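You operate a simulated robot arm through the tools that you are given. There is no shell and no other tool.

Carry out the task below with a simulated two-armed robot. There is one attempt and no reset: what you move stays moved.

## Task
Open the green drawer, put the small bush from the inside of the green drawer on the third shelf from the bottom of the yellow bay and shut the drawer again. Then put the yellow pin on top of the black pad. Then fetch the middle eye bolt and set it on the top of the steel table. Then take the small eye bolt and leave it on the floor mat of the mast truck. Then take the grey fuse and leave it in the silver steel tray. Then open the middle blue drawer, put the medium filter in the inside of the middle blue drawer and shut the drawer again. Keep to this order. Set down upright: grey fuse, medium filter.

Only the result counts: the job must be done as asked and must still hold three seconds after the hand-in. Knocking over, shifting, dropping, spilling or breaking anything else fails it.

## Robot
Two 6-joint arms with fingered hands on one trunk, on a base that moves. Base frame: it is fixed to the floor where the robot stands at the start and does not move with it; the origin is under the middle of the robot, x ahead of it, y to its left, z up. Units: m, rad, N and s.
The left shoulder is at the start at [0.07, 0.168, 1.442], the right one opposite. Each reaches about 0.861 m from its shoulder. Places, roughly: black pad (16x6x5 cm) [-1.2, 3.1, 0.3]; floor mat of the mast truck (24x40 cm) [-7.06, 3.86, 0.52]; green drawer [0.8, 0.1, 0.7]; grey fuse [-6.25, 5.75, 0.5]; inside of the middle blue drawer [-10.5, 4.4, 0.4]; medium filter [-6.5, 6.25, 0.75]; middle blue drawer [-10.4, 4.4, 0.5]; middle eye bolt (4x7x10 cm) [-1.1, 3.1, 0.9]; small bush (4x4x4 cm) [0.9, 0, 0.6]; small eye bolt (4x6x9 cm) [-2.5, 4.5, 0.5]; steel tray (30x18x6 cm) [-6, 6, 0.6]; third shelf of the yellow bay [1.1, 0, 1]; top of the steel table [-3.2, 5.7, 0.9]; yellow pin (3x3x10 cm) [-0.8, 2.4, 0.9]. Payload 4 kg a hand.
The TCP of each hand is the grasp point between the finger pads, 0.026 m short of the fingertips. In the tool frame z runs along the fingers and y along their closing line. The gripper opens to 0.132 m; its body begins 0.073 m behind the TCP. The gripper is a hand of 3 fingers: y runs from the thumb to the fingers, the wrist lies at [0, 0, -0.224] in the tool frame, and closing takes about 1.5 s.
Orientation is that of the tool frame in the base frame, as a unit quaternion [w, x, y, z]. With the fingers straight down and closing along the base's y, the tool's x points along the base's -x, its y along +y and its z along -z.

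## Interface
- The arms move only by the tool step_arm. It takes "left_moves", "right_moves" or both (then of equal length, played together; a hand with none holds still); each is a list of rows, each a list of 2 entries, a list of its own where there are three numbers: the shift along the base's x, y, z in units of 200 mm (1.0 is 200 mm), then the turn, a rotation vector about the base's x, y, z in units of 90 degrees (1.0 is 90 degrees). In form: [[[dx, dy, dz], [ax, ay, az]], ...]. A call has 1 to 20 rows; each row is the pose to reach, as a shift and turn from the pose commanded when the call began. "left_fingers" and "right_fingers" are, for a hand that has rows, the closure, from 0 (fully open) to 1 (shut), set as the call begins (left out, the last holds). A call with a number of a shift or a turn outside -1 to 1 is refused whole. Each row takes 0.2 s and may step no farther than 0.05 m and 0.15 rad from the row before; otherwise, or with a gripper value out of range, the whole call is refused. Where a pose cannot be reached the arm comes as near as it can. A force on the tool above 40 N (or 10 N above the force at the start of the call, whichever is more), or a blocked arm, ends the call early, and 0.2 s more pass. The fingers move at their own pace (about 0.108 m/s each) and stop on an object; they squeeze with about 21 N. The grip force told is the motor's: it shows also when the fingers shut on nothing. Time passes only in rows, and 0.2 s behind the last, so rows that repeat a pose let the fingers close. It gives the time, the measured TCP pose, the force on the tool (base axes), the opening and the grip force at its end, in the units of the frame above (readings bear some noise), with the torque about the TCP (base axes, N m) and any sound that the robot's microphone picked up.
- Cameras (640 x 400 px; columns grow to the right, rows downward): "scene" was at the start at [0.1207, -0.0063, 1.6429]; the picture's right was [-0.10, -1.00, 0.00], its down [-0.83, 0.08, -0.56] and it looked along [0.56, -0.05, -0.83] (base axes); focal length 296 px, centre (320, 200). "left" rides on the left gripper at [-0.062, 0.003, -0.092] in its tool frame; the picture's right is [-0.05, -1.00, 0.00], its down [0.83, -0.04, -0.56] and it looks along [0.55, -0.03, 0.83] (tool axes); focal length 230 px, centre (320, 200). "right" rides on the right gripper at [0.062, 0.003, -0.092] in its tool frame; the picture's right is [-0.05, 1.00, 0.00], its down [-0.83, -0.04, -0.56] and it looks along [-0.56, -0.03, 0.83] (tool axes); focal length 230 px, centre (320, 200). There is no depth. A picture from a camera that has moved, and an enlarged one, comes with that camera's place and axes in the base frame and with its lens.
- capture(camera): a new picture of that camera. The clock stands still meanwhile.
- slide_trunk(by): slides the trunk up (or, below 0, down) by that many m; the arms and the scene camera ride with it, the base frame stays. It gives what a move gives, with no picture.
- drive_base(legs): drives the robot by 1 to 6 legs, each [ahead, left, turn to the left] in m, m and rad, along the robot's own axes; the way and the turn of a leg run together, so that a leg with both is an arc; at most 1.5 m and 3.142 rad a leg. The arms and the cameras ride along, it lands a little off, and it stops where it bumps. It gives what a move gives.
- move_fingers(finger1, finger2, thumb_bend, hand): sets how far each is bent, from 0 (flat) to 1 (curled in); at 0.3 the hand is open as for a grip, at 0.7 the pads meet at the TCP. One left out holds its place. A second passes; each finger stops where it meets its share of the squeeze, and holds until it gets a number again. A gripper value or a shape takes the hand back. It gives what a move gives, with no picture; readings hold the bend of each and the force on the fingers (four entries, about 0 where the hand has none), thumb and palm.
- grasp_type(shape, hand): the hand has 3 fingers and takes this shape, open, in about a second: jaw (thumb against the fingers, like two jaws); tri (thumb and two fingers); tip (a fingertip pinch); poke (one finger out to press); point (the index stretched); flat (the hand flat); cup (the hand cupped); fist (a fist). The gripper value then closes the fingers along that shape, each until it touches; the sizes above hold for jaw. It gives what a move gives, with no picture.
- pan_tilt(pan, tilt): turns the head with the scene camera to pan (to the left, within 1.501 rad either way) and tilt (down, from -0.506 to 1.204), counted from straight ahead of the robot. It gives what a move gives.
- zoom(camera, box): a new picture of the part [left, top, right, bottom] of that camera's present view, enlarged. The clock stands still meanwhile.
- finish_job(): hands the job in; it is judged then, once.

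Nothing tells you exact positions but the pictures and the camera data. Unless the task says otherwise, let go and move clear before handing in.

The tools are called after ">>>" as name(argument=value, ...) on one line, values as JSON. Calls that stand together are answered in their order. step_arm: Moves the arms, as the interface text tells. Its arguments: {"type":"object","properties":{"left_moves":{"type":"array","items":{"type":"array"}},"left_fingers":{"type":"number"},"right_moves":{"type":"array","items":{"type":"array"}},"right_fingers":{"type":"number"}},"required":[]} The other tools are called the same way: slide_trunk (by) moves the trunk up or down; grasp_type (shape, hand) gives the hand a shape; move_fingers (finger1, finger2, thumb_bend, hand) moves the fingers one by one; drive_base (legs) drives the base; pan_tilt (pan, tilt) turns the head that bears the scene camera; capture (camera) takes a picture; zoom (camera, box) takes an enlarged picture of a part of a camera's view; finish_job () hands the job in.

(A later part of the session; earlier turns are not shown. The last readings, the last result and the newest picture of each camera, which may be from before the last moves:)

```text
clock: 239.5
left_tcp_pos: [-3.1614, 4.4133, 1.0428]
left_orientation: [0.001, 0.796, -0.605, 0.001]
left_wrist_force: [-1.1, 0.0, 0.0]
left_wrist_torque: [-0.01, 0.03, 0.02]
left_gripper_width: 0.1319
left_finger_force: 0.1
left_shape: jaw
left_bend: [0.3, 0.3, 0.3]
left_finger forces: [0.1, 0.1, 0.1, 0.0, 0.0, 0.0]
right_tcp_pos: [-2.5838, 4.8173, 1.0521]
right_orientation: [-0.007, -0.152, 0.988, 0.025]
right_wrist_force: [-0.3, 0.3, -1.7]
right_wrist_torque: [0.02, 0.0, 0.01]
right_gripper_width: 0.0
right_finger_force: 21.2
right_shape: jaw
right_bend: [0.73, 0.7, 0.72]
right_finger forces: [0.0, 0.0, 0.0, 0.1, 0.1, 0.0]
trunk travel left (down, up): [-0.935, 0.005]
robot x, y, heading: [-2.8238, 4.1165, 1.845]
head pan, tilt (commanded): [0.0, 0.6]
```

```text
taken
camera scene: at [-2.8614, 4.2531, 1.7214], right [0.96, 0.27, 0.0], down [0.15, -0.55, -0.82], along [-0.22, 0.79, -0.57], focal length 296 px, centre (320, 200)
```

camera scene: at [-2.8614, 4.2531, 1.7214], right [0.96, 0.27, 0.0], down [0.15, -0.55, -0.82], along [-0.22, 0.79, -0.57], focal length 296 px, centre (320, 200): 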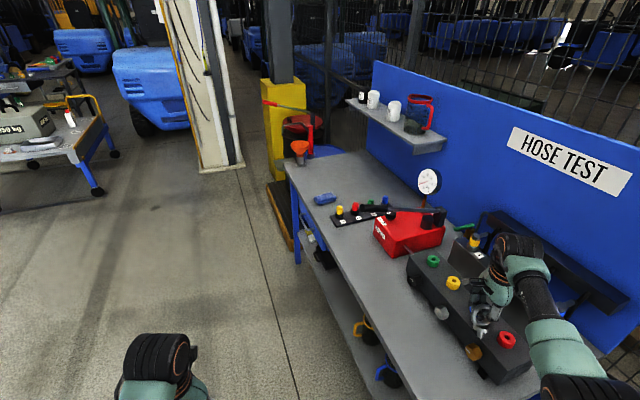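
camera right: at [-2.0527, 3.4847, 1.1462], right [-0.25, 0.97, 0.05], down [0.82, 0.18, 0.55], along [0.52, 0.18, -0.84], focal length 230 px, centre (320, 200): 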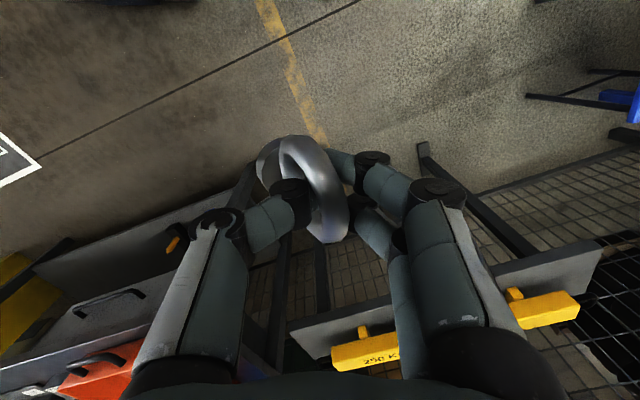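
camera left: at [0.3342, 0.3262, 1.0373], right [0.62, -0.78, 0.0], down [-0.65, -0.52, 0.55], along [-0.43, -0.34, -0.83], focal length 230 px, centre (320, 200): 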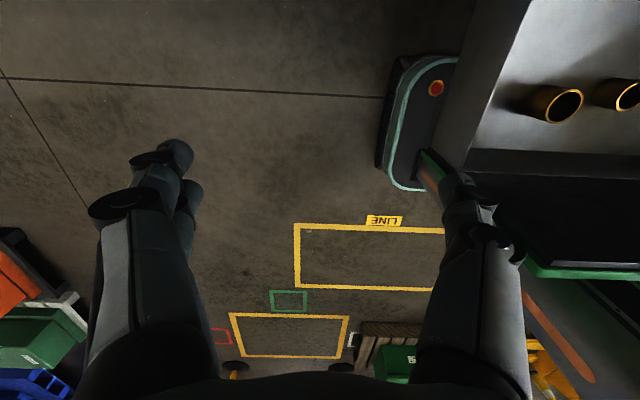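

The right hand with the bolt is already over the HOSE TEST bench near its equipment. I'll check clearance with the hand camera.

>>> capture(camera="right")

>>> zoom(camera="scene", box=[280, 140, 540, 400])

```text
taken
camera right: at [-2.642, 4.7983, 1.146], right [-0.25, 0.97, 0.05], down [0.82, 0.18, 0.55], along [0.52, 0.18, -0.84], focal length 230 px, centre (320, 200)
```

right: 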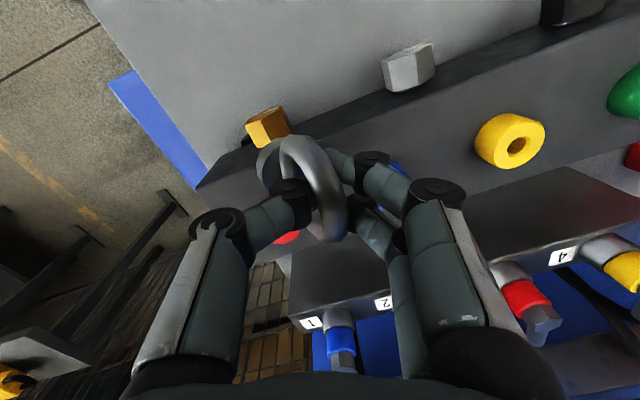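

```text
1.54 times, centred on (410, 270) of scene
camera zoom: at [-2.8614, 4.2531, 1.7214], right [0.96, 0.27, 0.0], down [0.15, -0.55, -0.82], along [-0.22, 0.79, -0.57], focal length 456 px, centre (182, 92)
```

zoom: 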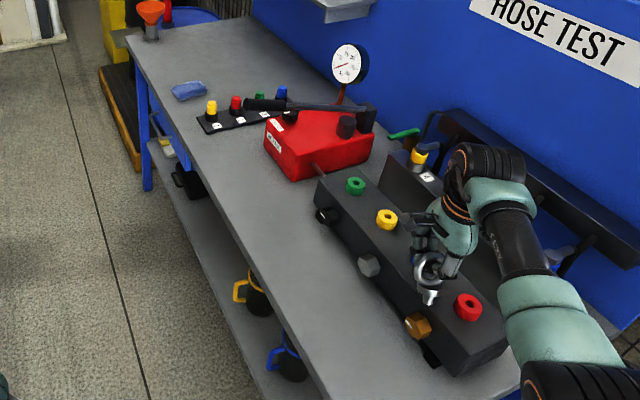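

The spot [-3.2, 5.7] is a free patch at the far end of this steel-topped bench, which settles which table is meant. I'll carefully sidestep left away from the equipment, then go round to its front.

>>> drive_base(legs=[[0, 0.15, 0], [0.3, 0, 0], [0.2, 0.5, 0]])

>>> capture(camera="scene")

>>> capture(camera="right")

```text
clock: 243.3
left_tcp_pos: [-3.45, 4.6677, 1.0437]
left_orientation: [0.001, 0.795, -0.606, 0.001]
left_wrist_force: [0.0, 0.4, -0.2]
left_wrist_torque: [-0.02, 0.01, -0.03]
left_gripper_width: 0.1318
left_finger_force: 0.0
left_shape: jaw
left_bend: [0.3, 0.3, 0.3]
left_finger forces: [0.0, 0.0, 0.0, 0.1, 0.0, 0.1]
right_tcp_pos: [-2.8616, 5.0627, 1.0458]
right_orientation: [0.0, -0.145, 0.989, 0.012]
right_wrist_force: [9.0, -6.8, -4.5]
right_wrist_torque: [0.34, 0.55, -0.11]
right_gripper_width: 0.0001
right_finger_force: 20.5
right_shape: jaw
right_bend: [0.72, 0.7, 0.72]
right_finger forces: [11.4, 0.0, 0.1, 0.0, 0.0, 0.1]
trunk travel left (down, up): [-0.935, 0.005]
robot x, y, heading: [-3.114, 4.3677, 1.836]
head pan, tilt (commanded): [0.0, 0.6]
stopped in leg 3: the force on the tool passed its limit at 51 N (the readings are from after the stop); the commanded pose is now the measured one
```

```text
taken
camera scene: at [-3.1498, 4.5076, 1.7213], right [0.96, 0.26, 0.0], down [0.15, -0.55, -0.82], along [-0.22, 0.79, -0.57], focal length 296 px, centre (320, 200)
```

scene: 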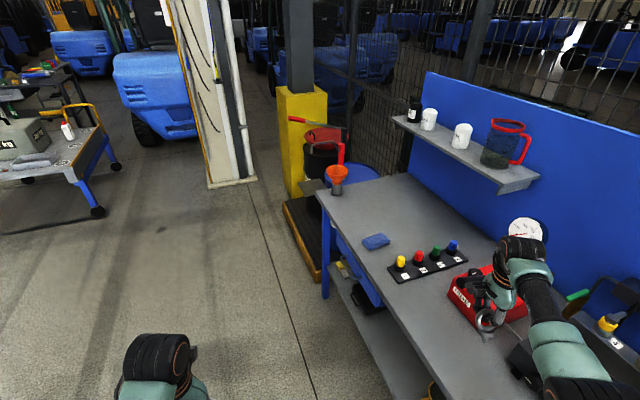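

```text
taken
camera right: at [-2.9206, 5.0472, 1.1383], right [-0.24, 0.97, 0.02], down [0.81, 0.18, 0.56], along [0.54, 0.15, -0.83], focal length 230 px, centre (320, 200)
```

right: 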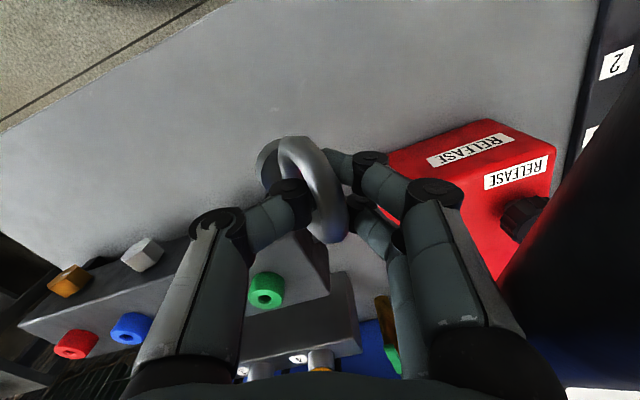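

The fingers bumped the corner of the red case. I'll back off at once and compare whether the case has moved.

>>> drive_base(legs=[[-0.08, 0, 0]])

>>> zoom(camera="scene", box=[380, 180, 640, 380])

>>> capture(camera="right")

```text
clock: 244.4
left_tcp_pos: [-3.4351, 4.5971, 1.0425]
left_orientation: [0.002, 0.796, -0.605, 0.004]
left_wrist_force: [-0.5, 0.4, 0.6]
left_wrist_torque: [-0.02, 0.02, -0.05]
left_gripper_width: 0.132
left_finger_force: 0.1
left_shape: jaw
left_bend: [0.3, 0.3, 0.3]
left_finger forces: [0.0, 0.0, 0.0, 0.0, 0.0, 0.1]
right_tcp_pos: [-2.8481, 4.9942, 1.0454]
right_orientation: [-0.001, -0.148, 0.989, 0.013]
right_wrist_force: [0.1, 0.9, -3.6]
right_wrist_torque: [0.0, 0.01, -0.02]
right_gripper_width: 0.0001
right_finger_force: 20.9
right_shape: jaw
right_bend: [0.72, 0.7, 0.72]
right_finger forces: [0.0, 0.1, 0.0, 0.0, 0.0, 0.0]
trunk travel left (down, up): [-0.935, 0.005]
robot x, y, heading: [-3.0953, 4.2911, 1.84]
head pan, tilt (commanded): [0.0, 0.6]
```

```text
2.00 times, centred on (510, 280) of scene
camera zoom: at [-3.1354, 4.4396, 1.7203], right [0.96, 0.26, 0.0], down [0.15, -0.55, -0.82], along [-0.22, 0.79, -0.57], focal length 592 px, centre (-60, 40)
```

zoom: 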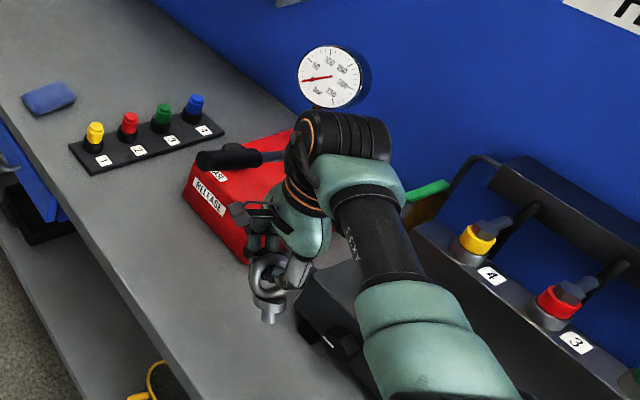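

```text
taken
camera right: at [-2.907, 4.978, 1.1374], right [-0.24, 0.97, 0.03], down [0.81, 0.19, 0.56], along [0.53, 0.15, -0.83], focal length 230 px, centre (320, 200)
```

right: 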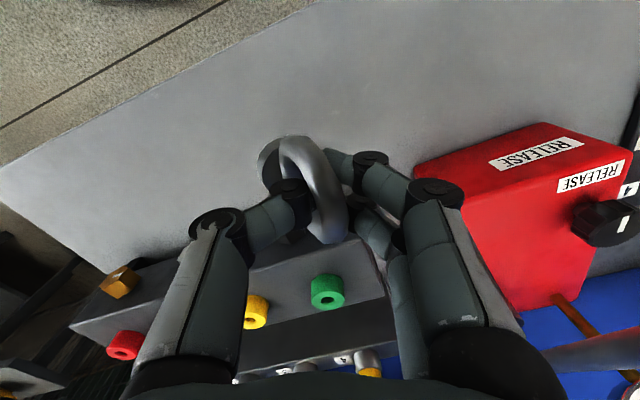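

The case seems unmoved (within measuring error). I'll go diagonally forward-left in small legs, keeping away from it, to open floor in front of the bench.

>>> drive_base(legs=[[0.03, 0.08, 0], [0.05, 0.06, 0], [0.12, 0.2, 0], [0.1, 0.23, 0]])

>>> drive_base(legs=[[0, 0, -0.64]])

>>> capture(camera="scene")

```text
clock: 248.9
left_tcp_pos: [-4.0512, 4.7352, 1.0442]
left_orientation: [0.0, 0.792, -0.611, 0.0]
left_wrist_force: [0.9, -0.2, -0.8]
left_wrist_torque: [-0.04, 0.04, -0.02]
left_gripper_width: 0.1319
left_finger_force: 0.1
left_shape: jaw
left_bend: [0.3, 0.3, 0.3]
left_finger forces: [0.0, 0.0, 0.1, 0.0, 0.0, 0.0]
right_tcp_pos: [-3.4595, 5.1242, 1.0487]
right_orientation: [-0.001, -0.141, 0.99, 0.016]
right_wrist_force: [0.2, 0.2, -3.9]
right_wrist_torque: [0.01, 0.02, 0.0]
right_gripper_width: 0.0
right_finger_force: 21.4
right_shape: jaw
right_bend: [0.72, 0.7, 0.72]
right_finger forces: [0.0, 0.1, 0.0, 0.0, 0.1, 0.1]
trunk travel left (down, up): [-0.935, 0.005]
robot x, y, heading: [-3.716, 4.4346, 1.826]
head pan, tilt (commanded): [0.0, 0.6]
```

```text
clock: 251.0
left_tcp_pos: [-3.8061, 4.8742, 1.0441]
left_orientation: [0.001, -0.558, 0.83, -0.002]
left_wrist_force: [-0.5, 0.1, 0.7]
left_wrist_torque: [0.0, -0.04, -0.02]
left_gripper_width: 0.1318
left_finger_force: 0.0
left_shape: jaw
left_bend: [0.3, 0.3, 0.3]
left_finger forces: [0.0, 0.0, 0.0, 0.0, 0.0, 0.1]
right_tcp_pos: [-3.0989, 4.8298, 1.0483]
right_orientation: [0.004, 0.18, 0.983, 0.015]
right_wrist_force: [-0.2, 0.6, -2.6]
right_wrist_torque: [0.05, 0.03, 0.02]
right_gripper_width: 0.0
right_finger_force: 21.0
right_shape: jaw
right_bend: [0.72, 0.7, 0.72]
right_finger forces: [0.0, 0.0, 0.1, 0.1, 0.0, 0.1]
trunk travel left (down, up): [-0.935, 0.005]
robot x, y, heading: [-3.7174, 4.4356, 1.179]
head pan, tilt (commanded): [0.0, 0.6]
```

```text
taken
camera scene: at [-3.6687, 4.5634, 1.7214], right [0.92, -0.38, 0.0], down [-0.21, -0.52, -0.82], along [0.31, 0.76, -0.57], focal length 296 px, centre (320, 200)
```

scene: 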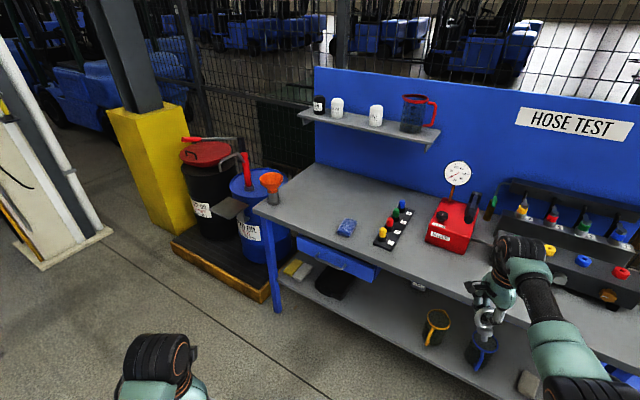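

The free patch at the far end is clearly visible between the funnel and the blue glove. I'll drive left, then forward to bring the bolt over it.

>>> drive_base(legs=[[0, 0.41, 0], [0.7, 0, 0]])

>>> capture(camera="scene")

>>> capture(camera="right")

```text
clock: 256.9
left_tcp_pos: [-3.9179, 5.6635, 1.0438]
left_orientation: [0.0, -0.556, 0.831, 0.0]
left_wrist_force: [0.9, -0.2, -0.4]
left_wrist_torque: [-0.02, 0.01, -0.01]
left_gripper_width: 0.1316
left_finger_force: 0.1
left_shape: jaw
left_bend: [0.3, 0.3, 0.3]
left_finger forces: [0.0, 0.1, 0.0, 0.0, 0.1, 0.0]
right_tcp_pos: [-3.2105, 5.6161, 1.049]
right_orientation: [0.005, 0.181, 0.983, 0.016]
right_wrist_force: [-1.1, 0.4, -2.1]
right_wrist_torque: [0.04, 0.0, 0.01]
right_gripper_width: 0.0
right_finger_force: 21.1
right_shape: jaw
right_bend: [0.72, 0.7, 0.72]
right_finger forces: [0.0, 0.1, 0.1, 0.0, 0.0, 0.0]
trunk travel left (down, up): [-0.935, 0.005]
robot x, y, heading: [-3.8348, 5.2256, 1.179]
head pan, tilt (commanded): [0.0, 0.6]
```

```text
taken
camera scene: at [-3.782, 5.3521, 1.7216], right [0.92, -0.38, 0.0], down [-0.22, -0.52, -0.83], along [0.32, 0.76, -0.56], focal length 296 px, centre (320, 200)
```

scene: 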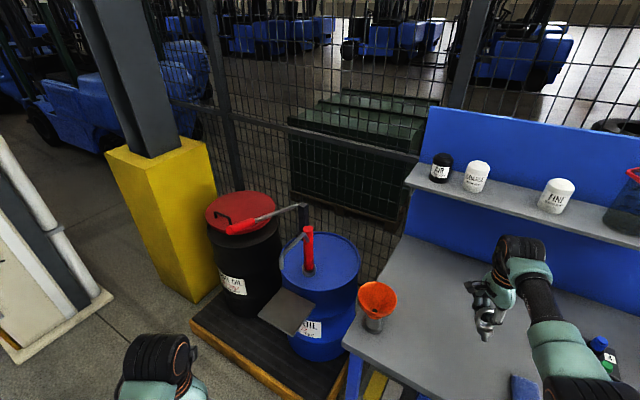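

```text
taken
camera right: at [-3.2691, 5.6401, 1.1421], right [0.41, 0.91, 0.03], down [0.75, -0.35, 0.56], along [0.52, -0.2, -0.83], focal length 230 px, centre (320, 200)
```

right: 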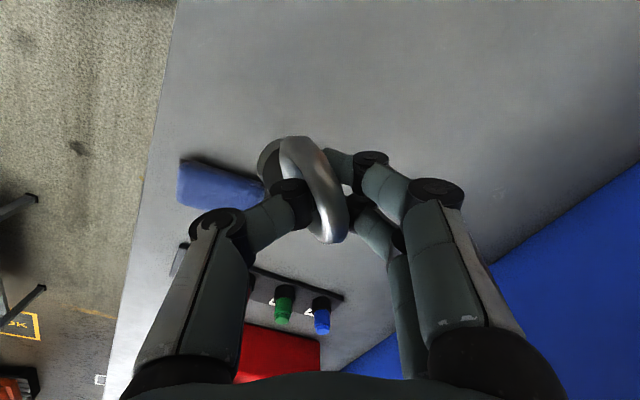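

Over the free area. I'll nudge 5 cm further from the glove and lower with the trunk.

>>> drive_base(legs=[[0.05, 0, 0]])

>>> slide_trunk(by=-0.09)

>>> capture(camera="right")

>>> zoom(camera="scene", box=[420, 220, 580, 370])

```text
clock: 257.9
left_tcp_pos: [-3.9005, 5.704, 1.0468]
left_orientation: [0.003, -0.556, 0.831, 0.001]
left_wrist_force: [0.0, -0.6, 0.7]
left_wrist_torque: [0.08, -0.01, 0.01]
left_gripper_width: 0.1321
left_finger_force: 0.1
left_shape: jaw
left_bend: [0.3, 0.3, 0.3]
left_finger forces: [0.1, 0.0, 0.1, 0.0, 0.0, 0.0]
right_tcp_pos: [-3.1946, 5.656, 1.0536]
right_orientation: [0.006, 0.183, 0.983, 0.018]
right_wrist_force: [0.0, -1.5, -2.1]
right_wrist_torque: [0.09, -0.02, 0.0]
right_gripper_width: 0.0
right_finger_force: 21.3
right_shape: jaw
right_bend: [0.72, 0.7, 0.72]
right_finger forces: [0.0, 0.1, 0.0, 0.1, 0.1, 0.0]
trunk travel left (down, up): [-0.935, 0.005]
robot x, y, heading: [-3.8147, 5.2736, 1.179]
head pan, tilt (commanded): [0.0, 0.6]
```

```text
clock: 259.1
left_tcp_pos: [-3.8987, 5.7096, 0.9533]
left_orientation: [-0.001, -0.555, 0.832, -0.001]
left_wrist_force: [1.1, -0.6, -1.0]
left_wrist_torque: [0.0, -0.01, 0.03]
left_gripper_width: 0.1321
left_finger_force: 0.0
left_shape: jaw
left_bend: [0.3, 0.3, 0.3]
left_finger forces: [0.0, 0.0, 0.0, 0.0, 0.1, 0.0]
right_tcp_pos: [-3.193, 5.6617, 0.96]
right_orientation: [0.004, 0.183, 0.983, 0.015]
right_wrist_force: [-0.6, -0.3, -2.7]
right_wrist_torque: [0.04, 0.01, 0.01]
right_gripper_width: 0.0
right_finger_force: 21.2
right_shape: jaw
right_bend: [0.72, 0.7, 0.72]
right_finger forces: [0.1, 0.1, 0.0, 0.0, 0.0, 0.0]
trunk travel left (down, up): [-0.845, 0.095]
robot x, y, heading: [-3.8153, 5.2689, 1.178]
head pan, tilt (commanded): [0.0, 0.6]
```

```text
taken
camera right: at [-3.25, 5.6858, 1.052], right [0.41, 0.91, 0.03], down [0.75, -0.35, 0.56], along [0.52, -0.2, -0.83], focal length 230 px, centre (320, 200)
```

right: 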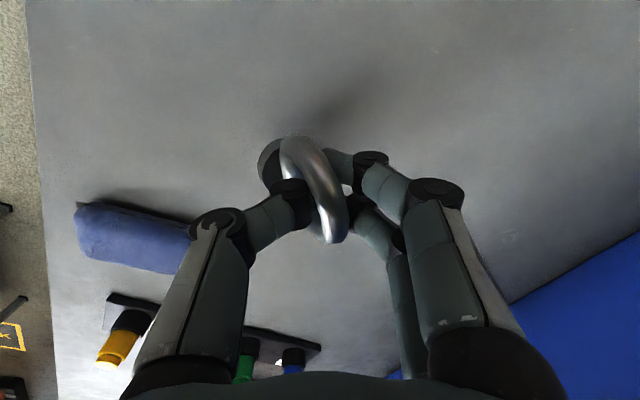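

```text
2.67 times, centred on (500, 295) of scene
camera zoom: at [-3.763, 5.3981, 1.6316], right [0.92, -0.38, 0.0], down [-0.22, -0.52, -0.83], along [0.32, 0.76, -0.56], focal length 790 px, centre (-160, -53)
```

zoom: 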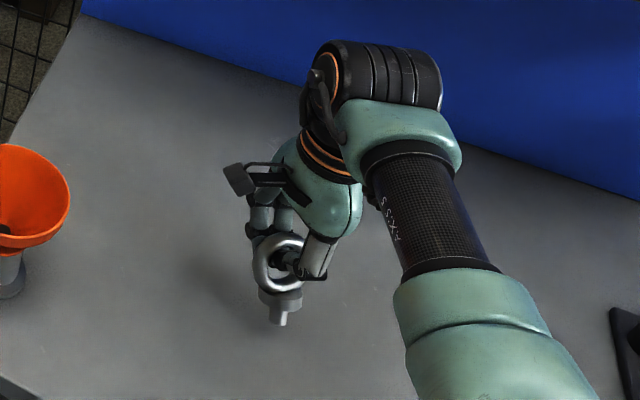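

>>> slide_trunk(by=-0.015)

>>> slide_trunk(by=-0.006)

>>> slide_trunk(by=-0.006)

>>> capture(camera="right")

```text
clock: 259.7
left_tcp_pos: [-3.8986, 5.7102, 0.9389]
left_orientation: [-0.001, -0.555, 0.832, -0.001]
left_wrist_force: [0.4, 0.0, -0.4]
left_wrist_torque: [0.0, -0.01, 0.01]
left_gripper_width: 0.132
left_finger_force: 0.1
left_shape: jaw
left_bend: [0.3, 0.3, 0.3]
left_finger forces: [0.0, 0.0, 0.0, 0.1, 0.1, 0.0]
right_tcp_pos: [-3.1919, 5.6619, 0.9443]
right_orientation: [0.004, 0.184, 0.983, 0.015]
right_wrist_force: [0.3, 0.2, -2.3]
right_wrist_torque: [0.02, -0.01, 0.01]
right_gripper_width: 0.0001
right_finger_force: 21.0
right_shape: jaw
right_bend: [0.72, 0.7, 0.72]
right_finger forces: [0.0, 0.0, 0.0, 0.0, 0.0, 0.0]
trunk travel left (down, up): [-0.83, 0.11]
robot x, y, heading: [-3.8182, 5.2718, 1.174]
head pan, tilt (commanded): [0.0, 0.6]
```

```text
clock: 260.3
left_tcp_pos: [-3.899, 5.711, 0.932]
left_orientation: [0.0, -0.556, 0.831, -0.001]
left_wrist_force: [0.1, 0.1, -0.5]
left_wrist_torque: [0.0, 0.02, 0.01]
left_gripper_width: 0.1321
left_finger_force: 0.1
left_shape: jaw
left_bend: [0.3, 0.3, 0.3]
left_finger forces: [0.1, 0.0, 0.0, 0.0, 0.0, 0.0]
right_tcp_pos: [-3.1928, 5.6636, 0.9379]
right_orientation: [0.004, 0.183, 0.983, 0.014]
right_wrist_force: [-0.3, -1.1, -2.7]
right_wrist_torque: [0.03, -0.03, -0.02]
right_gripper_width: 0.0
right_finger_force: 21.3
right_shape: jaw
right_bend: [0.72, 0.7, 0.72]
right_finger forces: [0.0, 0.0, 0.0, 0.0, 0.1, 0.1]
trunk travel left (down, up): [-0.824, 0.116]
robot x, y, heading: [-3.8151, 5.2668, 1.175]
head pan, tilt (commanded): [0.0, 0.6]
```

```text
clock: 260.8
left_tcp_pos: [-3.8981, 5.7125, 0.9263]
left_orientation: [0.0, -0.555, 0.832, -0.002]
left_wrist_force: [0.1, -0.3, -0.3]
left_wrist_torque: [0.0, -0.01, 0.0]
left_gripper_width: 0.1321
left_finger_force: 0.1
left_shape: jaw
left_bend: [0.3, 0.3, 0.3]
left_finger forces: [0.0, 0.0, 0.0, 0.0, 0.1, 0.0]
right_tcp_pos: [-3.1923, 5.6629, 0.9318]
right_orientation: [0.004, 0.184, 0.983, 0.015]
right_wrist_force: [-0.8, -0.1, -2.5]
right_wrist_torque: [-0.01, 0.03, 0.01]
right_gripper_width: 0.0
right_finger_force: 20.7
right_shape: jaw
right_bend: [0.72, 0.7, 0.72]
right_finger forces: [0.0, 0.1, 0.0, 0.0, 0.0, 0.0]
trunk travel left (down, up): [-0.818, 0.122]
robot x, y, heading: [-3.8191, 5.2688, 1.171]
head pan, tilt (commanded): [0.0, 0.6]
```

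```text
taken
camera right: at [-3.2496, 5.6868, 1.0243], right [0.41, 0.91, 0.03], down [0.75, -0.35, 0.56], along [0.52, -0.2, -0.83], focal length 230 px, centre (320, 200)
```

right: 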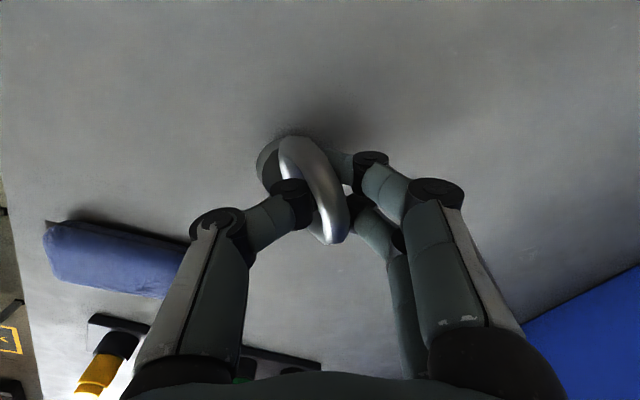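

>>> slide_trunk(by=-0.006)

>>> slide_trunk(by=-0.006)

>>> slide_trunk(by=-0.006)

>>> zoom(camera="scene", box=[420, 220, 580, 370])

```text
clock: 261.4
left_tcp_pos: [-3.8974, 5.7104, 0.9212]
left_orientation: [0.0, -0.555, 0.832, -0.001]
left_wrist_force: [-0.7, -0.5, -0.4]
left_wrist_torque: [-0.01, 0.0, 0.01]
left_gripper_width: 0.1319
left_finger_force: 0.0
left_shape: jaw
left_bend: [0.3, 0.3, 0.3]
left_finger forces: [0.0, 0.0, 0.0, 0.0, 0.0, 0.0]
right_tcp_pos: [-3.1918, 5.6639, 0.9253]
right_orientation: [0.005, 0.183, 0.983, 0.016]
right_wrist_force: [0.2, 1.0, 0.0]
right_wrist_torque: [0.02, 0.04, 0.06]
right_gripper_width: 0.0
right_finger_force: 20.6
right_shape: jaw
right_bend: [0.73, 0.7, 0.72]
right_finger forces: [0.0, 0.2, 0.0, 0.0, 0.1, 0.0]
trunk travel left (down, up): [-0.812, 0.128]
robot x, y, heading: [-3.8156, 5.2684, 1.172]
head pan, tilt (commanded): [0.0, 0.6]
```

```text
clock: 261.9
left_tcp_pos: [-3.8982, 5.71, 0.9147]
left_orientation: [0.0, -0.556, 0.831, -0.001]
left_wrist_force: [0.8, 0.0, 0.0]
left_wrist_torque: [-0.02, 0.01, 0.01]
left_gripper_width: 0.1323
left_finger_force: 0.1
left_shape: jaw
left_bend: [0.3, 0.3, 0.3]
left_finger forces: [0.0, 0.1, 0.0, 0.0, 0.0, 0.0]
right_tcp_pos: [-3.1926, 5.6623, 0.9197]
right_orientation: [0.005, 0.183, 0.983, 0.015]
right_wrist_force: [-0.2, 1.9, 0.0]
right_wrist_torque: [0.0, -0.03, -0.01]
right_gripper_width: 0.0
right_finger_force: 21.0
right_shape: jaw
right_bend: [0.73, 0.7, 0.72]
right_finger forces: [0.1, 0.6, 0.0, 0.1, 0.0, 0.1]
trunk travel left (down, up): [-0.806, 0.134]
robot x, y, heading: [-3.8157, 5.2712, 1.181]
head pan, tilt (commanded): [0.0, 0.6]
```

```text
clock: 262.5
left_tcp_pos: [-3.8983, 5.7111, 0.908]
left_orientation: [-0.001, -0.556, 0.831, -0.001]
left_wrist_force: [-0.2, 0.1, -0.4]
left_wrist_torque: [0.02, 0.01, -0.06]
left_gripper_width: 0.132
left_finger_force: 0.1
left_shape: jaw
left_bend: [0.3, 0.3, 0.3]
left_finger forces: [0.0, 0.0, 0.0, 0.1, 0.0, 0.1]
right_tcp_pos: [-3.1928, 5.6625, 0.914]
right_orientation: [0.005, 0.184, 0.983, 0.015]
right_wrist_force: [-0.2, 1.2, -0.7]
right_wrist_torque: [-0.04, -0.01, -0.03]
right_gripper_width: 0.0
right_finger_force: 21.4
right_shape: jaw
right_bend: [0.73, 0.7, 0.72]
right_finger forces: [0.2, 0.6, 0.0, 0.0, 0.0, 0.0]
trunk travel left (down, up): [-0.8, 0.14]
robot x, y, heading: [-3.8131, 5.272, 1.177]
head pan, tilt (commanded): [0.0, 0.6]
```

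```text
2.67 times, centred on (500, 295) of scene
camera zoom: at [-3.7623, 5.3996, 1.5864], right [0.92, -0.38, 0.0], down [-0.22, -0.52, -0.82], along [0.32, 0.76, -0.57], focal length 790 px, centre (-160, -53)
```

zoom: 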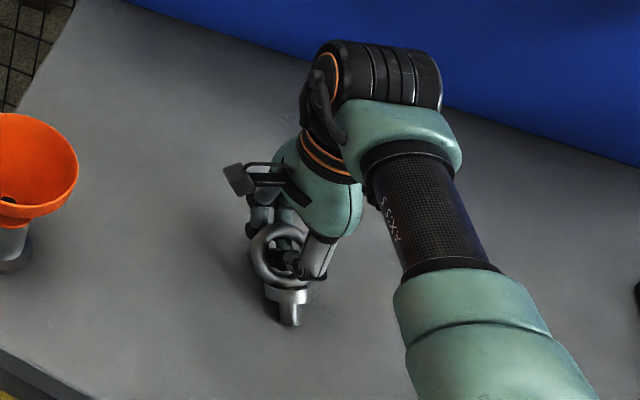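

The bolt now rests on the table (weight off the hand). I'll open the fingers.

>>> step_arm(right_moves=[[[0, 0, 0.01], [0, 0, 0]], [[0, 0, 0.01], [0, 0, 0]], [[0, 0, 0.01], [0, 0, 0]], [[0, 0, 0.01], [0, 0, 0]], [[0, 0, 0.01], [0, 0, 0]]], right_fingers=0.35)

>>> capture(camera="right")

>>> zoom(camera="scene", box=[420, 220, 580, 370])

```text
clock: 263.7
left_tcp_pos: [-3.8984, 5.7093, 0.9097]
left_orientation: [0.0, -0.555, 0.832, -0.001]
left_wrist_force: [0.3, 0.6, 0.2]
left_wrist_torque: [-0.01, 0.0, -0.01]
left_gripper_width: 0.1321
left_finger_force: 0.0
left_shape: jaw
left_bend: [0.3, 0.3, 0.3]
left_finger forces: [0.0, 0.0, 0.1, 0.0, 0.0, 0.1]
right_tcp_pos: [-3.191, 5.663, 0.9165]
right_orientation: [0.003, 0.183, 0.983, 0.016]
right_wrist_force: [-0.7, -0.3, 0.7]
right_wrist_torque: [-0.01, 0.01, -0.01]
right_gripper_width: 0.0856
right_finger_force: 0.0
right_shape: jaw
right_bend: [0.7, 0.7, 0.68]
right_finger forces: [0.0, 0.1, 0.1, 0.1, 0.0, 0.1]
trunk travel left (down, up): [-0.8, 0.14]
robot x, y, heading: [-3.8158, 5.2691, 1.175]
head pan, tilt (commanded): [0.0, 0.6]
```

```text
taken
camera right: at [-3.2495, 5.6852, 1.0088], right [0.41, 0.91, 0.03], down [0.75, -0.36, 0.55], along [0.52, -0.2, -0.83], focal length 230 px, centre (320, 200)
```

right: 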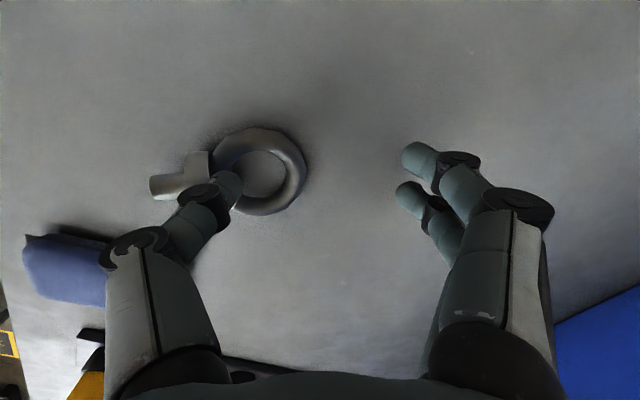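

```text
2.67 times, centred on (500, 295) of scene
camera zoom: at [-3.7628, 5.399, 1.5865], right [0.92, -0.38, 0.0], down [-0.22, -0.52, -0.83], along [0.32, 0.76, -0.57], focal length 790 px, centre (-160, -53)
```

zoom: 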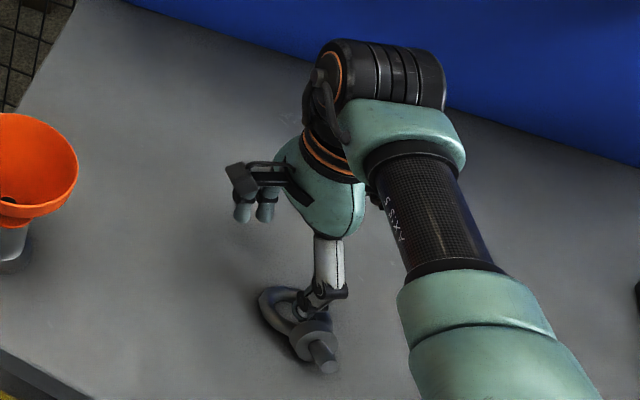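

The bolt lies on the bench top. Lifting the hand straight up.

>>> slide_trunk(by=0.04)

>>> slide_trunk(by=0.09)

>>> capture(camera="right")

>>> capture(camera="scene")

```text
clock: 264.5
left_tcp_pos: [-3.8973, 5.7111, 0.9488]
left_orientation: [0.0, -0.556, 0.831, -0.001]
left_wrist_force: [-0.2, -0.1, 0.2]
left_wrist_torque: [-0.01, 0.04, -0.01]
left_gripper_width: 0.1319
left_finger_force: 0.1
left_shape: jaw
left_bend: [0.3, 0.3, 0.3]
left_finger forces: [0.0, 0.0, 0.0, 0.0, 0.0, 0.1]
right_tcp_pos: [-3.1923, 5.6611, 0.9559]
right_orientation: [0.003, 0.183, 0.983, 0.016]
right_wrist_force: [-1.2, 0.7, 0.1]
right_wrist_torque: [0.0, -0.02, -0.02]
right_gripper_width: 0.0853
right_finger_force: 0.0
right_shape: jaw
right_bend: [0.7, 0.7, 0.68]
right_finger forces: [0.0, 0.0, 0.1, 0.0, 0.0, 0.0]
trunk travel left (down, up): [-0.84, 0.1]
robot x, y, heading: [-3.8149, 5.2707, 1.178]
head pan, tilt (commanded): [0.0, 0.6]
```

```text
clock: 265.8
left_tcp_pos: [-3.8988, 5.7104, 1.0384]
left_orientation: [0.0, -0.556, 0.831, 0.0]
left_wrist_force: [-0.4, 0.3, -0.2]
left_wrist_torque: [0.01, 0.02, 0.0]
left_gripper_width: 0.1318
left_finger_force: 0.0
left_shape: jaw
left_bend: [0.3, 0.3, 0.3]
left_finger forces: [0.1, 0.1, 0.0, 0.0, 0.1, 0.0]
right_tcp_pos: [-3.1923, 5.6623, 1.0458]
right_orientation: [0.003, 0.184, 0.983, 0.016]
right_wrist_force: [0.3, -0.1, 0.3]
right_wrist_torque: [0.01, -0.03, -0.01]
right_gripper_width: 0.0852
right_finger_force: 0.1
right_shape: jaw
right_bend: [0.7, 0.7, 0.68]
right_finger forces: [0.1, 0.1, 0.0, 0.0, 0.0, 0.0]
trunk travel left (down, up): [-0.93, 0.01]
robot x, y, heading: [-3.8134, 5.2701, 1.172]
head pan, tilt (commanded): [0.0, 0.6]
```

```text
taken
camera right: at [-3.2495, 5.6854, 1.1387], right [0.41, 0.91, 0.03], down [0.75, -0.36, 0.55], along [0.52, -0.2, -0.83], focal length 230 px, centre (320, 200)
```

right: 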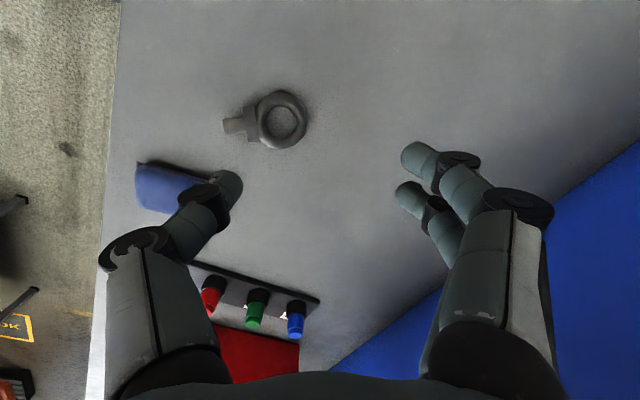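

```text
taken
camera scene: at [-3.7627, 5.3992, 1.7164], right [0.92, -0.38, 0.0], down [-0.22, -0.52, -0.82], along [0.32, 0.76, -0.57], focal length 296 px, centre (320, 200)
```

scene: 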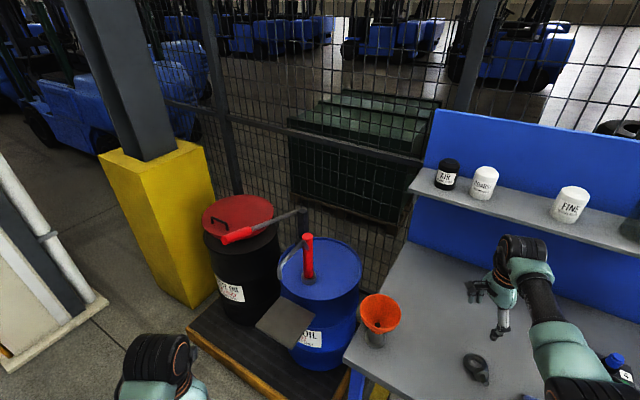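

The M16 bolt lies on the steel table top: step three done. Next the small eye bolt on the stool; I'll back out and drive to the stool's west side so the left hand can take it.

>>> drive_base(legs=[[-0.65, 0, 0], [0, 0, -1.595]])

>>> capture(camera="scene")

```text
clock: 273.3
left_tcp_pos: [-3.6207, 4.734, 1.0383]
left_orientation: [-0.002, 0.22, 0.975, -0.001]
left_wrist_force: [0.3, 0.5, -0.3]
left_wrist_torque: [-0.02, 0.0, 0.0]
left_gripper_width: 0.132
left_finger_force: 0.2
left_shape: jaw
left_bend: [0.3, 0.3, 0.3]
left_finger forces: [0.0, 0.0, 0.0, 0.0, 0.0, 0.0]
right_tcp_pos: [-3.7067, 4.0312, 1.0453]
right_orientation: [0.014, 0.839, 0.544, 0.009]
right_wrist_force: [0.3, 0.3, 0.0]
right_wrist_torque: [0.0, -0.03, 0.0]
right_gripper_width: 0.0858
right_finger_force: 0.1
right_shape: jaw
right_bend: [0.7, 0.7, 0.68]
right_finger forces: [0.0, 0.0, 0.1, 0.0, 0.0, 0.0]
trunk travel left (down, up): [-0.93, 0.01]
robot x, y, heading: [-4.0632, 4.6766, -0.444]
head pan, tilt (commanded): [0.0, 0.6]
```

```text
taken
camera scene: at [-3.9392, 4.6154, 1.7165], right [-0.43, -0.9, 0.0], down [-0.51, 0.24, -0.82], along [0.74, -0.36, -0.57], focal length 296 px, centre (320, 200)
```

scene: 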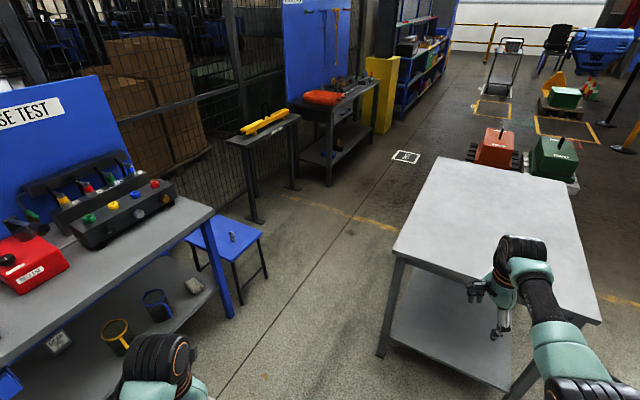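

>>> drive_base(legs=[[1.24, 0, 0], [0, 0, 0.62]])

>>> pan_tilt(pan=0.3, tilt=0.9)

>>> capture(camera="scene")

>>> capture(camera="left")

```text
clock: 281.3
left_tcp_pos: [-2.5963, 4.4455, 1.0393]
left_orientation: [-0.001, -0.09, 0.996, 0.0]
left_wrist_force: [-0.5, 0.3, -0.4]
left_wrist_torque: [-0.02, 0.0, 0.03]
left_gripper_width: 0.1318
left_finger_force: 0.1
left_shape: jaw
left_bend: [0.3, 0.3, 0.3]
left_finger forces: [0.0, 0.0, 0.1, 0.0, 0.1, 0.0]
right_tcp_pos: [-2.2544, 3.8241, 1.0461]
right_orientation: [0.011, 0.631, 0.775, 0.012]
right_wrist_force: [0.7, -0.1, 0.2]
right_wrist_torque: [0.0, -0.02, 0.04]
right_gripper_width: 0.0856
right_finger_force: 0.1
right_shape: jaw
right_bend: [0.7, 0.7, 0.68]
right_finger forces: [0.0, 0.0, 0.1, 0.0, 0.0, 0.0]
trunk travel left (down, up): [-0.93, 0.01]
robot x, y, heading: [-2.9228, 4.1393, 0.178]
head pan, tilt (commanded): [0.0, 0.6]
```

```text
clock: 282.1
left_tcp_pos: [-2.5961, 4.4439, 1.0383]
left_orientation: [0.0, -0.089, 0.996, -0.001]
left_wrist_force: [-0.9, -0.1, -0.2]
left_wrist_torque: [0.0, 0.02, 0.02]
left_gripper_width: 0.1319
left_finger_force: 0.1
left_shape: jaw
left_bend: [0.3, 0.3, 0.3]
left_finger forces: [0.0, 0.0, 0.1, 0.1, 0.1, 0.1]
right_tcp_pos: [-2.2553, 3.8244, 1.0448]
right_orientation: [0.011, 0.631, 0.775, 0.013]
right_wrist_force: [-0.4, -0.2, 0.3]
right_wrist_torque: [0.01, -0.04, -0.02]
right_gripper_width: 0.0857
right_finger_force: 0.1
right_shape: jaw
right_bend: [0.7, 0.7, 0.68]
right_finger forces: [0.0, 0.0, 0.0, 0.0, 0.1, 0.0]
trunk travel left (down, up): [-0.93, 0.01]
robot x, y, heading: [-2.9247, 4.139, 0.18]
head pan, tilt (commanded): [0.3, 0.901]
```

```text
taken
camera scene: at [-2.8053, 4.1819, 1.6918], right [0.46, -0.89, 0.0], down [-0.7, -0.36, -0.62], along [0.55, 0.28, -0.78], focal length 296 px, centre (320, 200)
```

scene: 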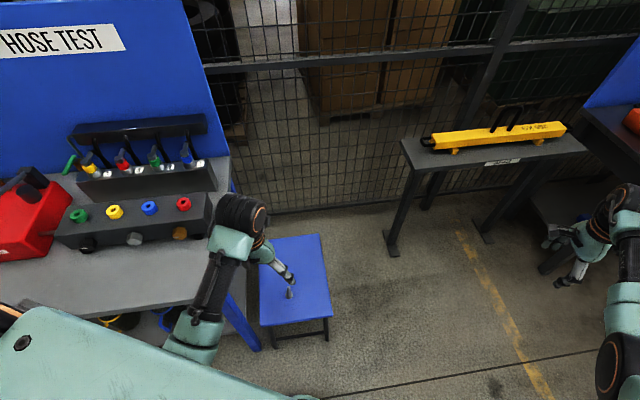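

```text
taken
camera left: at [-2.536, 4.4595, 1.1298], right [0.23, -0.97, 0.0], down [-0.81, -0.19, 0.56], along [-0.54, -0.13, -0.83], focal length 230 px, centre (320, 200)
```

left: 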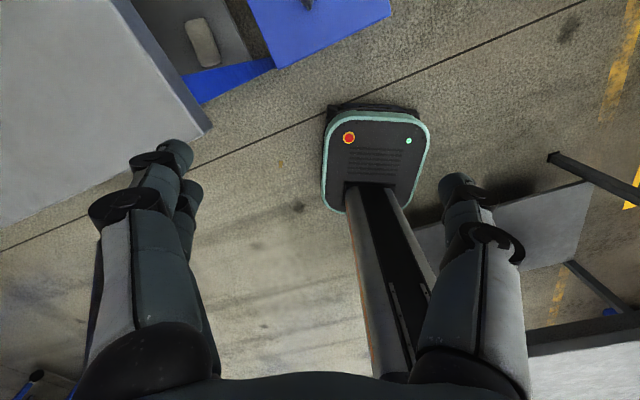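

>>> zoom(camera="scene", box=[240, 230, 340, 330])

```text
4.00 times, centred on (290, 280) of scene
camera zoom: at [-2.8053, 4.1819, 1.6918], right [0.46, -0.89, 0.0], down [-0.7, -0.36, -0.62], along [0.55, 0.28, -0.78], focal length 1185 px, centre (440, -120)
```

zoom: 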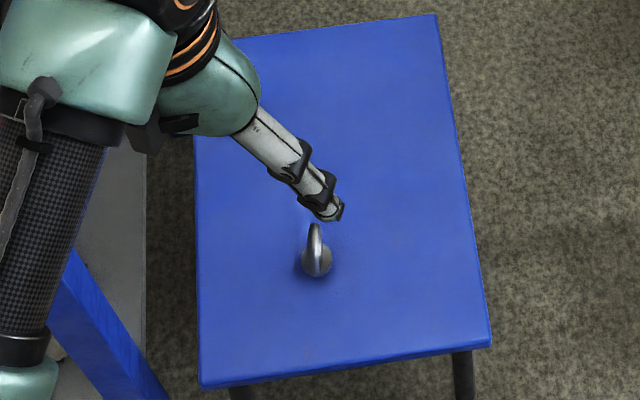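

The ring's plane points along about heading 0.76, and the left arm would have to pass the bench corner. I'll instead approach with the right hand from the south (heading 2.1).

>>> drive_base(legs=[[0.33, -0.43, 0], [0, 0, 0.96], [0, 0, 0.96]])

>>> pan_tilt(pan=-0.3, tilt=0.8)

>>> capture(camera="scene")

>>> capture(camera="right")

```text
clock: 290.1
left_tcp_pos: [-2.9134, 3.9832, 1.038]
left_orientation: [0.0, 0.859, -0.511, 0.001]
left_wrist_force: [-0.3, -0.6, 0.5]
left_wrist_torque: [-0.03, 0.0, -0.02]
left_gripper_width: 0.1318
left_finger_force: 0.1
left_shape: jaw
left_bend: [0.3, 0.3, 0.3]
left_finger forces: [0.1, 0.0, 0.0, 0.1, 0.0, 0.1]
right_tcp_pos: [-2.4312, 4.5028, 1.0458]
right_orientation: [-0.004, -0.257, 0.966, 0.016]
right_wrist_force: [-0.2, 0.4, 0.2]
right_wrist_torque: [-0.03, 0.01, 0.02]
right_gripper_width: 0.0858
right_finger_force: 0.0
right_shape: jaw
right_bend: [0.7, 0.7, 0.68]
right_finger forces: [0.1, 0.0, 0.0, 0.1, 0.0, 0.1]
trunk travel left (down, up): [-0.93, 0.01]
robot x, y, heading: [-2.5181, 3.7752, 2.07]
head pan, tilt (commanded): [0.3, 0.901]
```

```text
clock: 291.1
left_tcp_pos: [-2.9143, 3.9827, 1.039]
left_orientation: [-0.001, 0.86, -0.511, 0.001]
left_wrist_force: [-0.5, -0.4, -0.3]
left_wrist_torque: [0.03, 0.02, -0.02]
left_gripper_width: 0.132
left_finger_force: 0.0
left_shape: jaw
left_bend: [0.3, 0.3, 0.3]
left_finger forces: [0.0, 0.0, 0.0, 0.1, 0.0, 0.1]
right_tcp_pos: [-2.4304, 4.5021, 1.0452]
right_orientation: [-0.005, -0.258, 0.966, 0.016]
right_wrist_force: [-0.3, 0.8, 0.9]
right_wrist_torque: [0.0, -0.01, -0.03]
right_gripper_width: 0.0857
right_finger_force: 0.1
right_shape: jaw
right_bend: [0.7, 0.7, 0.68]
right_finger forces: [0.0, 0.0, 0.0, 0.1, 0.1, 0.0]
trunk travel left (down, up): [-0.93, 0.01]
robot x, y, heading: [-2.5197, 3.7686, 2.07]
head pan, tilt (commanded): [-0.3, 0.799]
```

```text
taken
camera scene: at [-2.5601, 3.8948, 1.6996], right [0.98, 0.19, 0.0], down [0.14, -0.7, -0.7], along [-0.14, 0.68, -0.72], focal length 296 px, centre (320, 200)
```

scene: 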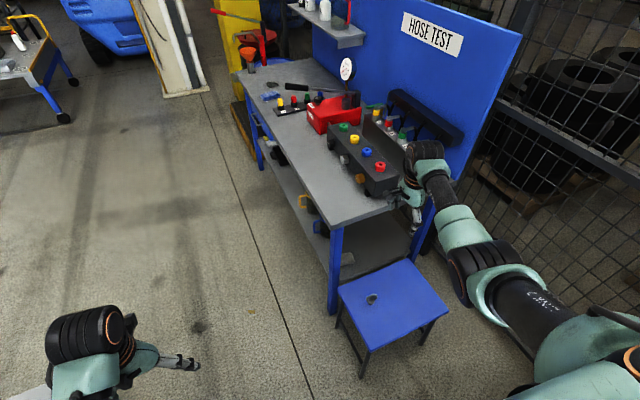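

```text
taken
camera right: at [-2.4852, 4.4726, 1.1388], right [-0.45, 0.89, 0.03], down [0.75, 0.36, 0.55], along [0.48, 0.28, -0.83], focal length 230 px, centre (320, 200)
```

right: 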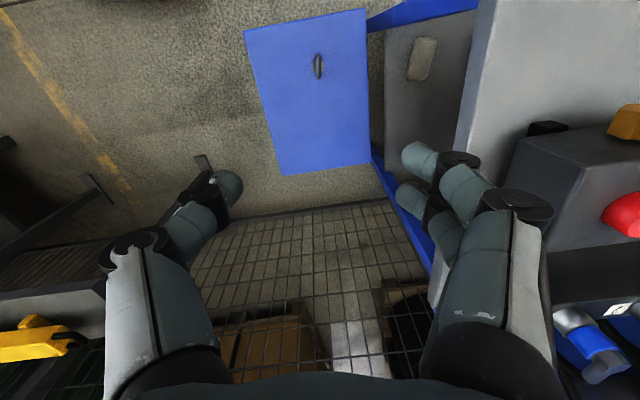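

The bolt is at about [-2.460, 4.506] and the hand's closing axis already matches the ring's normal. I'll fine-position the base, then lower the trunk.

>>> drive_base(legs=[[0.018, 0.024, 0]])

>>> step_arm(right_moves=[[[0, 0, 0], [0, 0, 0]], [[0, 0, 0], [0, 0, 0]]], right_fingers=0.5)

>>> slide_trunk(by=-0.35)

>>> capture(camera="right")

>>> capture(camera="scene")

```text
clock: 292.0
left_tcp_pos: [-2.9362, 3.9873, 1.0404]
left_orientation: [0.0, 0.859, -0.512, -0.002]
left_wrist_force: [0.7, 0.2, 0.0]
left_wrist_torque: [0.03, 0.07, -0.02]
left_gripper_width: 0.1319
left_finger_force: 0.0
left_shape: jaw
left_bend: [0.3, 0.3, 0.3]
left_finger forces: [0.0, 0.1, 0.0, 0.0, 0.0, 0.0]
right_tcp_pos: [-2.4521, 4.5048, 1.0459]
right_orientation: [-0.007, -0.257, 0.966, 0.016]
right_wrist_force: [1.3, -0.7, 0.2]
right_wrist_torque: [0.0, 0.05, -0.01]
right_gripper_width: 0.0857
right_finger_force: 0.0
right_shape: jaw
right_bend: [0.7, 0.7, 0.68]
right_finger forces: [0.1, 0.0, 0.0, 0.1, 0.1, 0.0]
trunk travel left (down, up): [-0.93, 0.01]
robot x, y, heading: [-2.5494, 3.7752, 2.063]
head pan, tilt (commanded): [-0.3, 0.799]
```

```text
clock: 292.6
left_tcp_pos: [-2.9417, 3.9879, 1.0397]
left_orientation: [0.0, 0.859, -0.512, 0.0]
left_wrist_force: [-0.3, 0.1, 0.0]
left_wrist_torque: [-0.01, 0.02, 0.02]
left_gripper_width: 0.1318
left_finger_force: 0.2
left_shape: jaw
left_bend: [0.3, 0.3, 0.3]
left_finger forces: [0.0, 0.1, 0.1, 0.0, 0.0, 0.1]
right_tcp_pos: [-2.4567, 4.506, 1.0464]
right_orientation: [-0.006, -0.257, 0.966, 0.016]
right_wrist_force: [-0.2, 0.3, 0.6]
right_wrist_torque: [0.02, 0.05, 0.04]
right_gripper_width: 0.0667
right_finger_force: 0.0
right_shape: jaw
right_bend: [0.73, 0.73, 0.7]
right_finger forces: [0.0, 0.0, 0.0, 0.0, 0.0, 0.0]
trunk travel left (down, up): [-0.93, 0.01]
robot x, y, heading: [-2.5474, 3.776, 2.066]
head pan, tilt (commanded): [-0.3, 0.799]
```

```text
clock: 296.0
left_tcp_pos: [-2.9424, 3.9883, 0.688]
left_orientation: [-0.001, 0.859, -0.512, 0.002]
left_wrist_force: [0.3, -0.9, 0.4]
left_wrist_torque: [0.03, 0.01, 0.0]
left_gripper_width: 0.1319
left_finger_force: 0.0
left_shape: jaw
left_bend: [0.3, 0.3, 0.3]
left_finger forces: [0.0, 0.0, 0.0, 0.0, 0.1, 0.0]
right_tcp_pos: [-2.4597, 4.5054, 0.6966]
right_orientation: [-0.004, -0.257, 0.966, 0.017]
right_wrist_force: [-0.5, 0.2, -1.0]
right_wrist_torque: [-0.04, -0.02, 0.01]
right_gripper_width: 0.0666
right_finger_force: 0.1
right_shape: jaw
right_bend: [0.73, 0.73, 0.7]
right_finger forces: [0.0, 0.0, 0.0, 0.0, 0.0, 0.0]
trunk travel left (down, up): [-0.58, 0.36]
robot x, y, heading: [-2.5493, 3.7754, 2.064]
head pan, tilt (commanded): [-0.3, 0.799]
```

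```text
taken
camera right: at [-2.5127, 4.4768, 0.7888], right [-0.45, 0.89, 0.03], down [0.75, 0.36, 0.55], along [0.48, 0.27, -0.83], focal length 230 px, centre (320, 200)
```

right: 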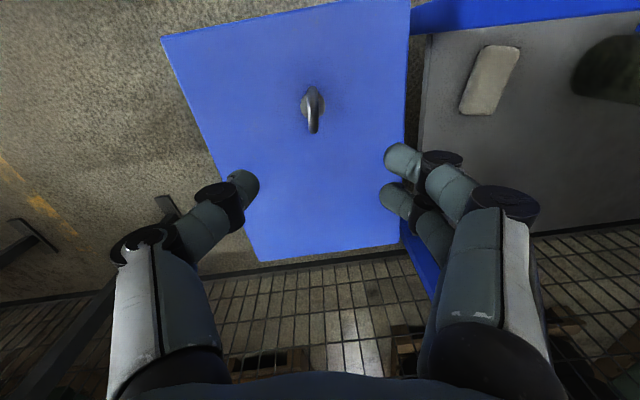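

```text
taken
camera scene: at [-2.5888, 3.899, 1.3497], right [0.98, 0.19, 0.0], down [0.14, -0.7, -0.7], along [-0.13, 0.68, -0.72], focal length 296 px, centre (320, 200)
```

scene: 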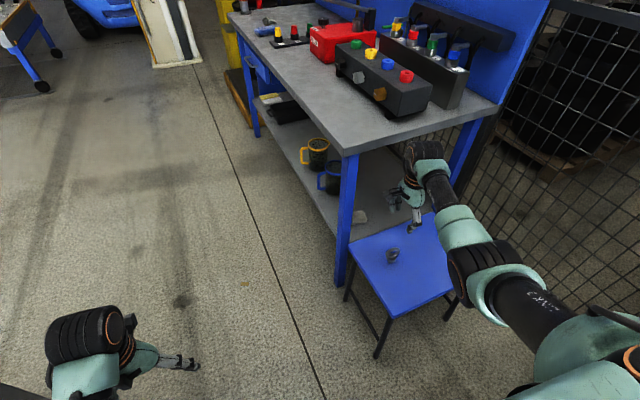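

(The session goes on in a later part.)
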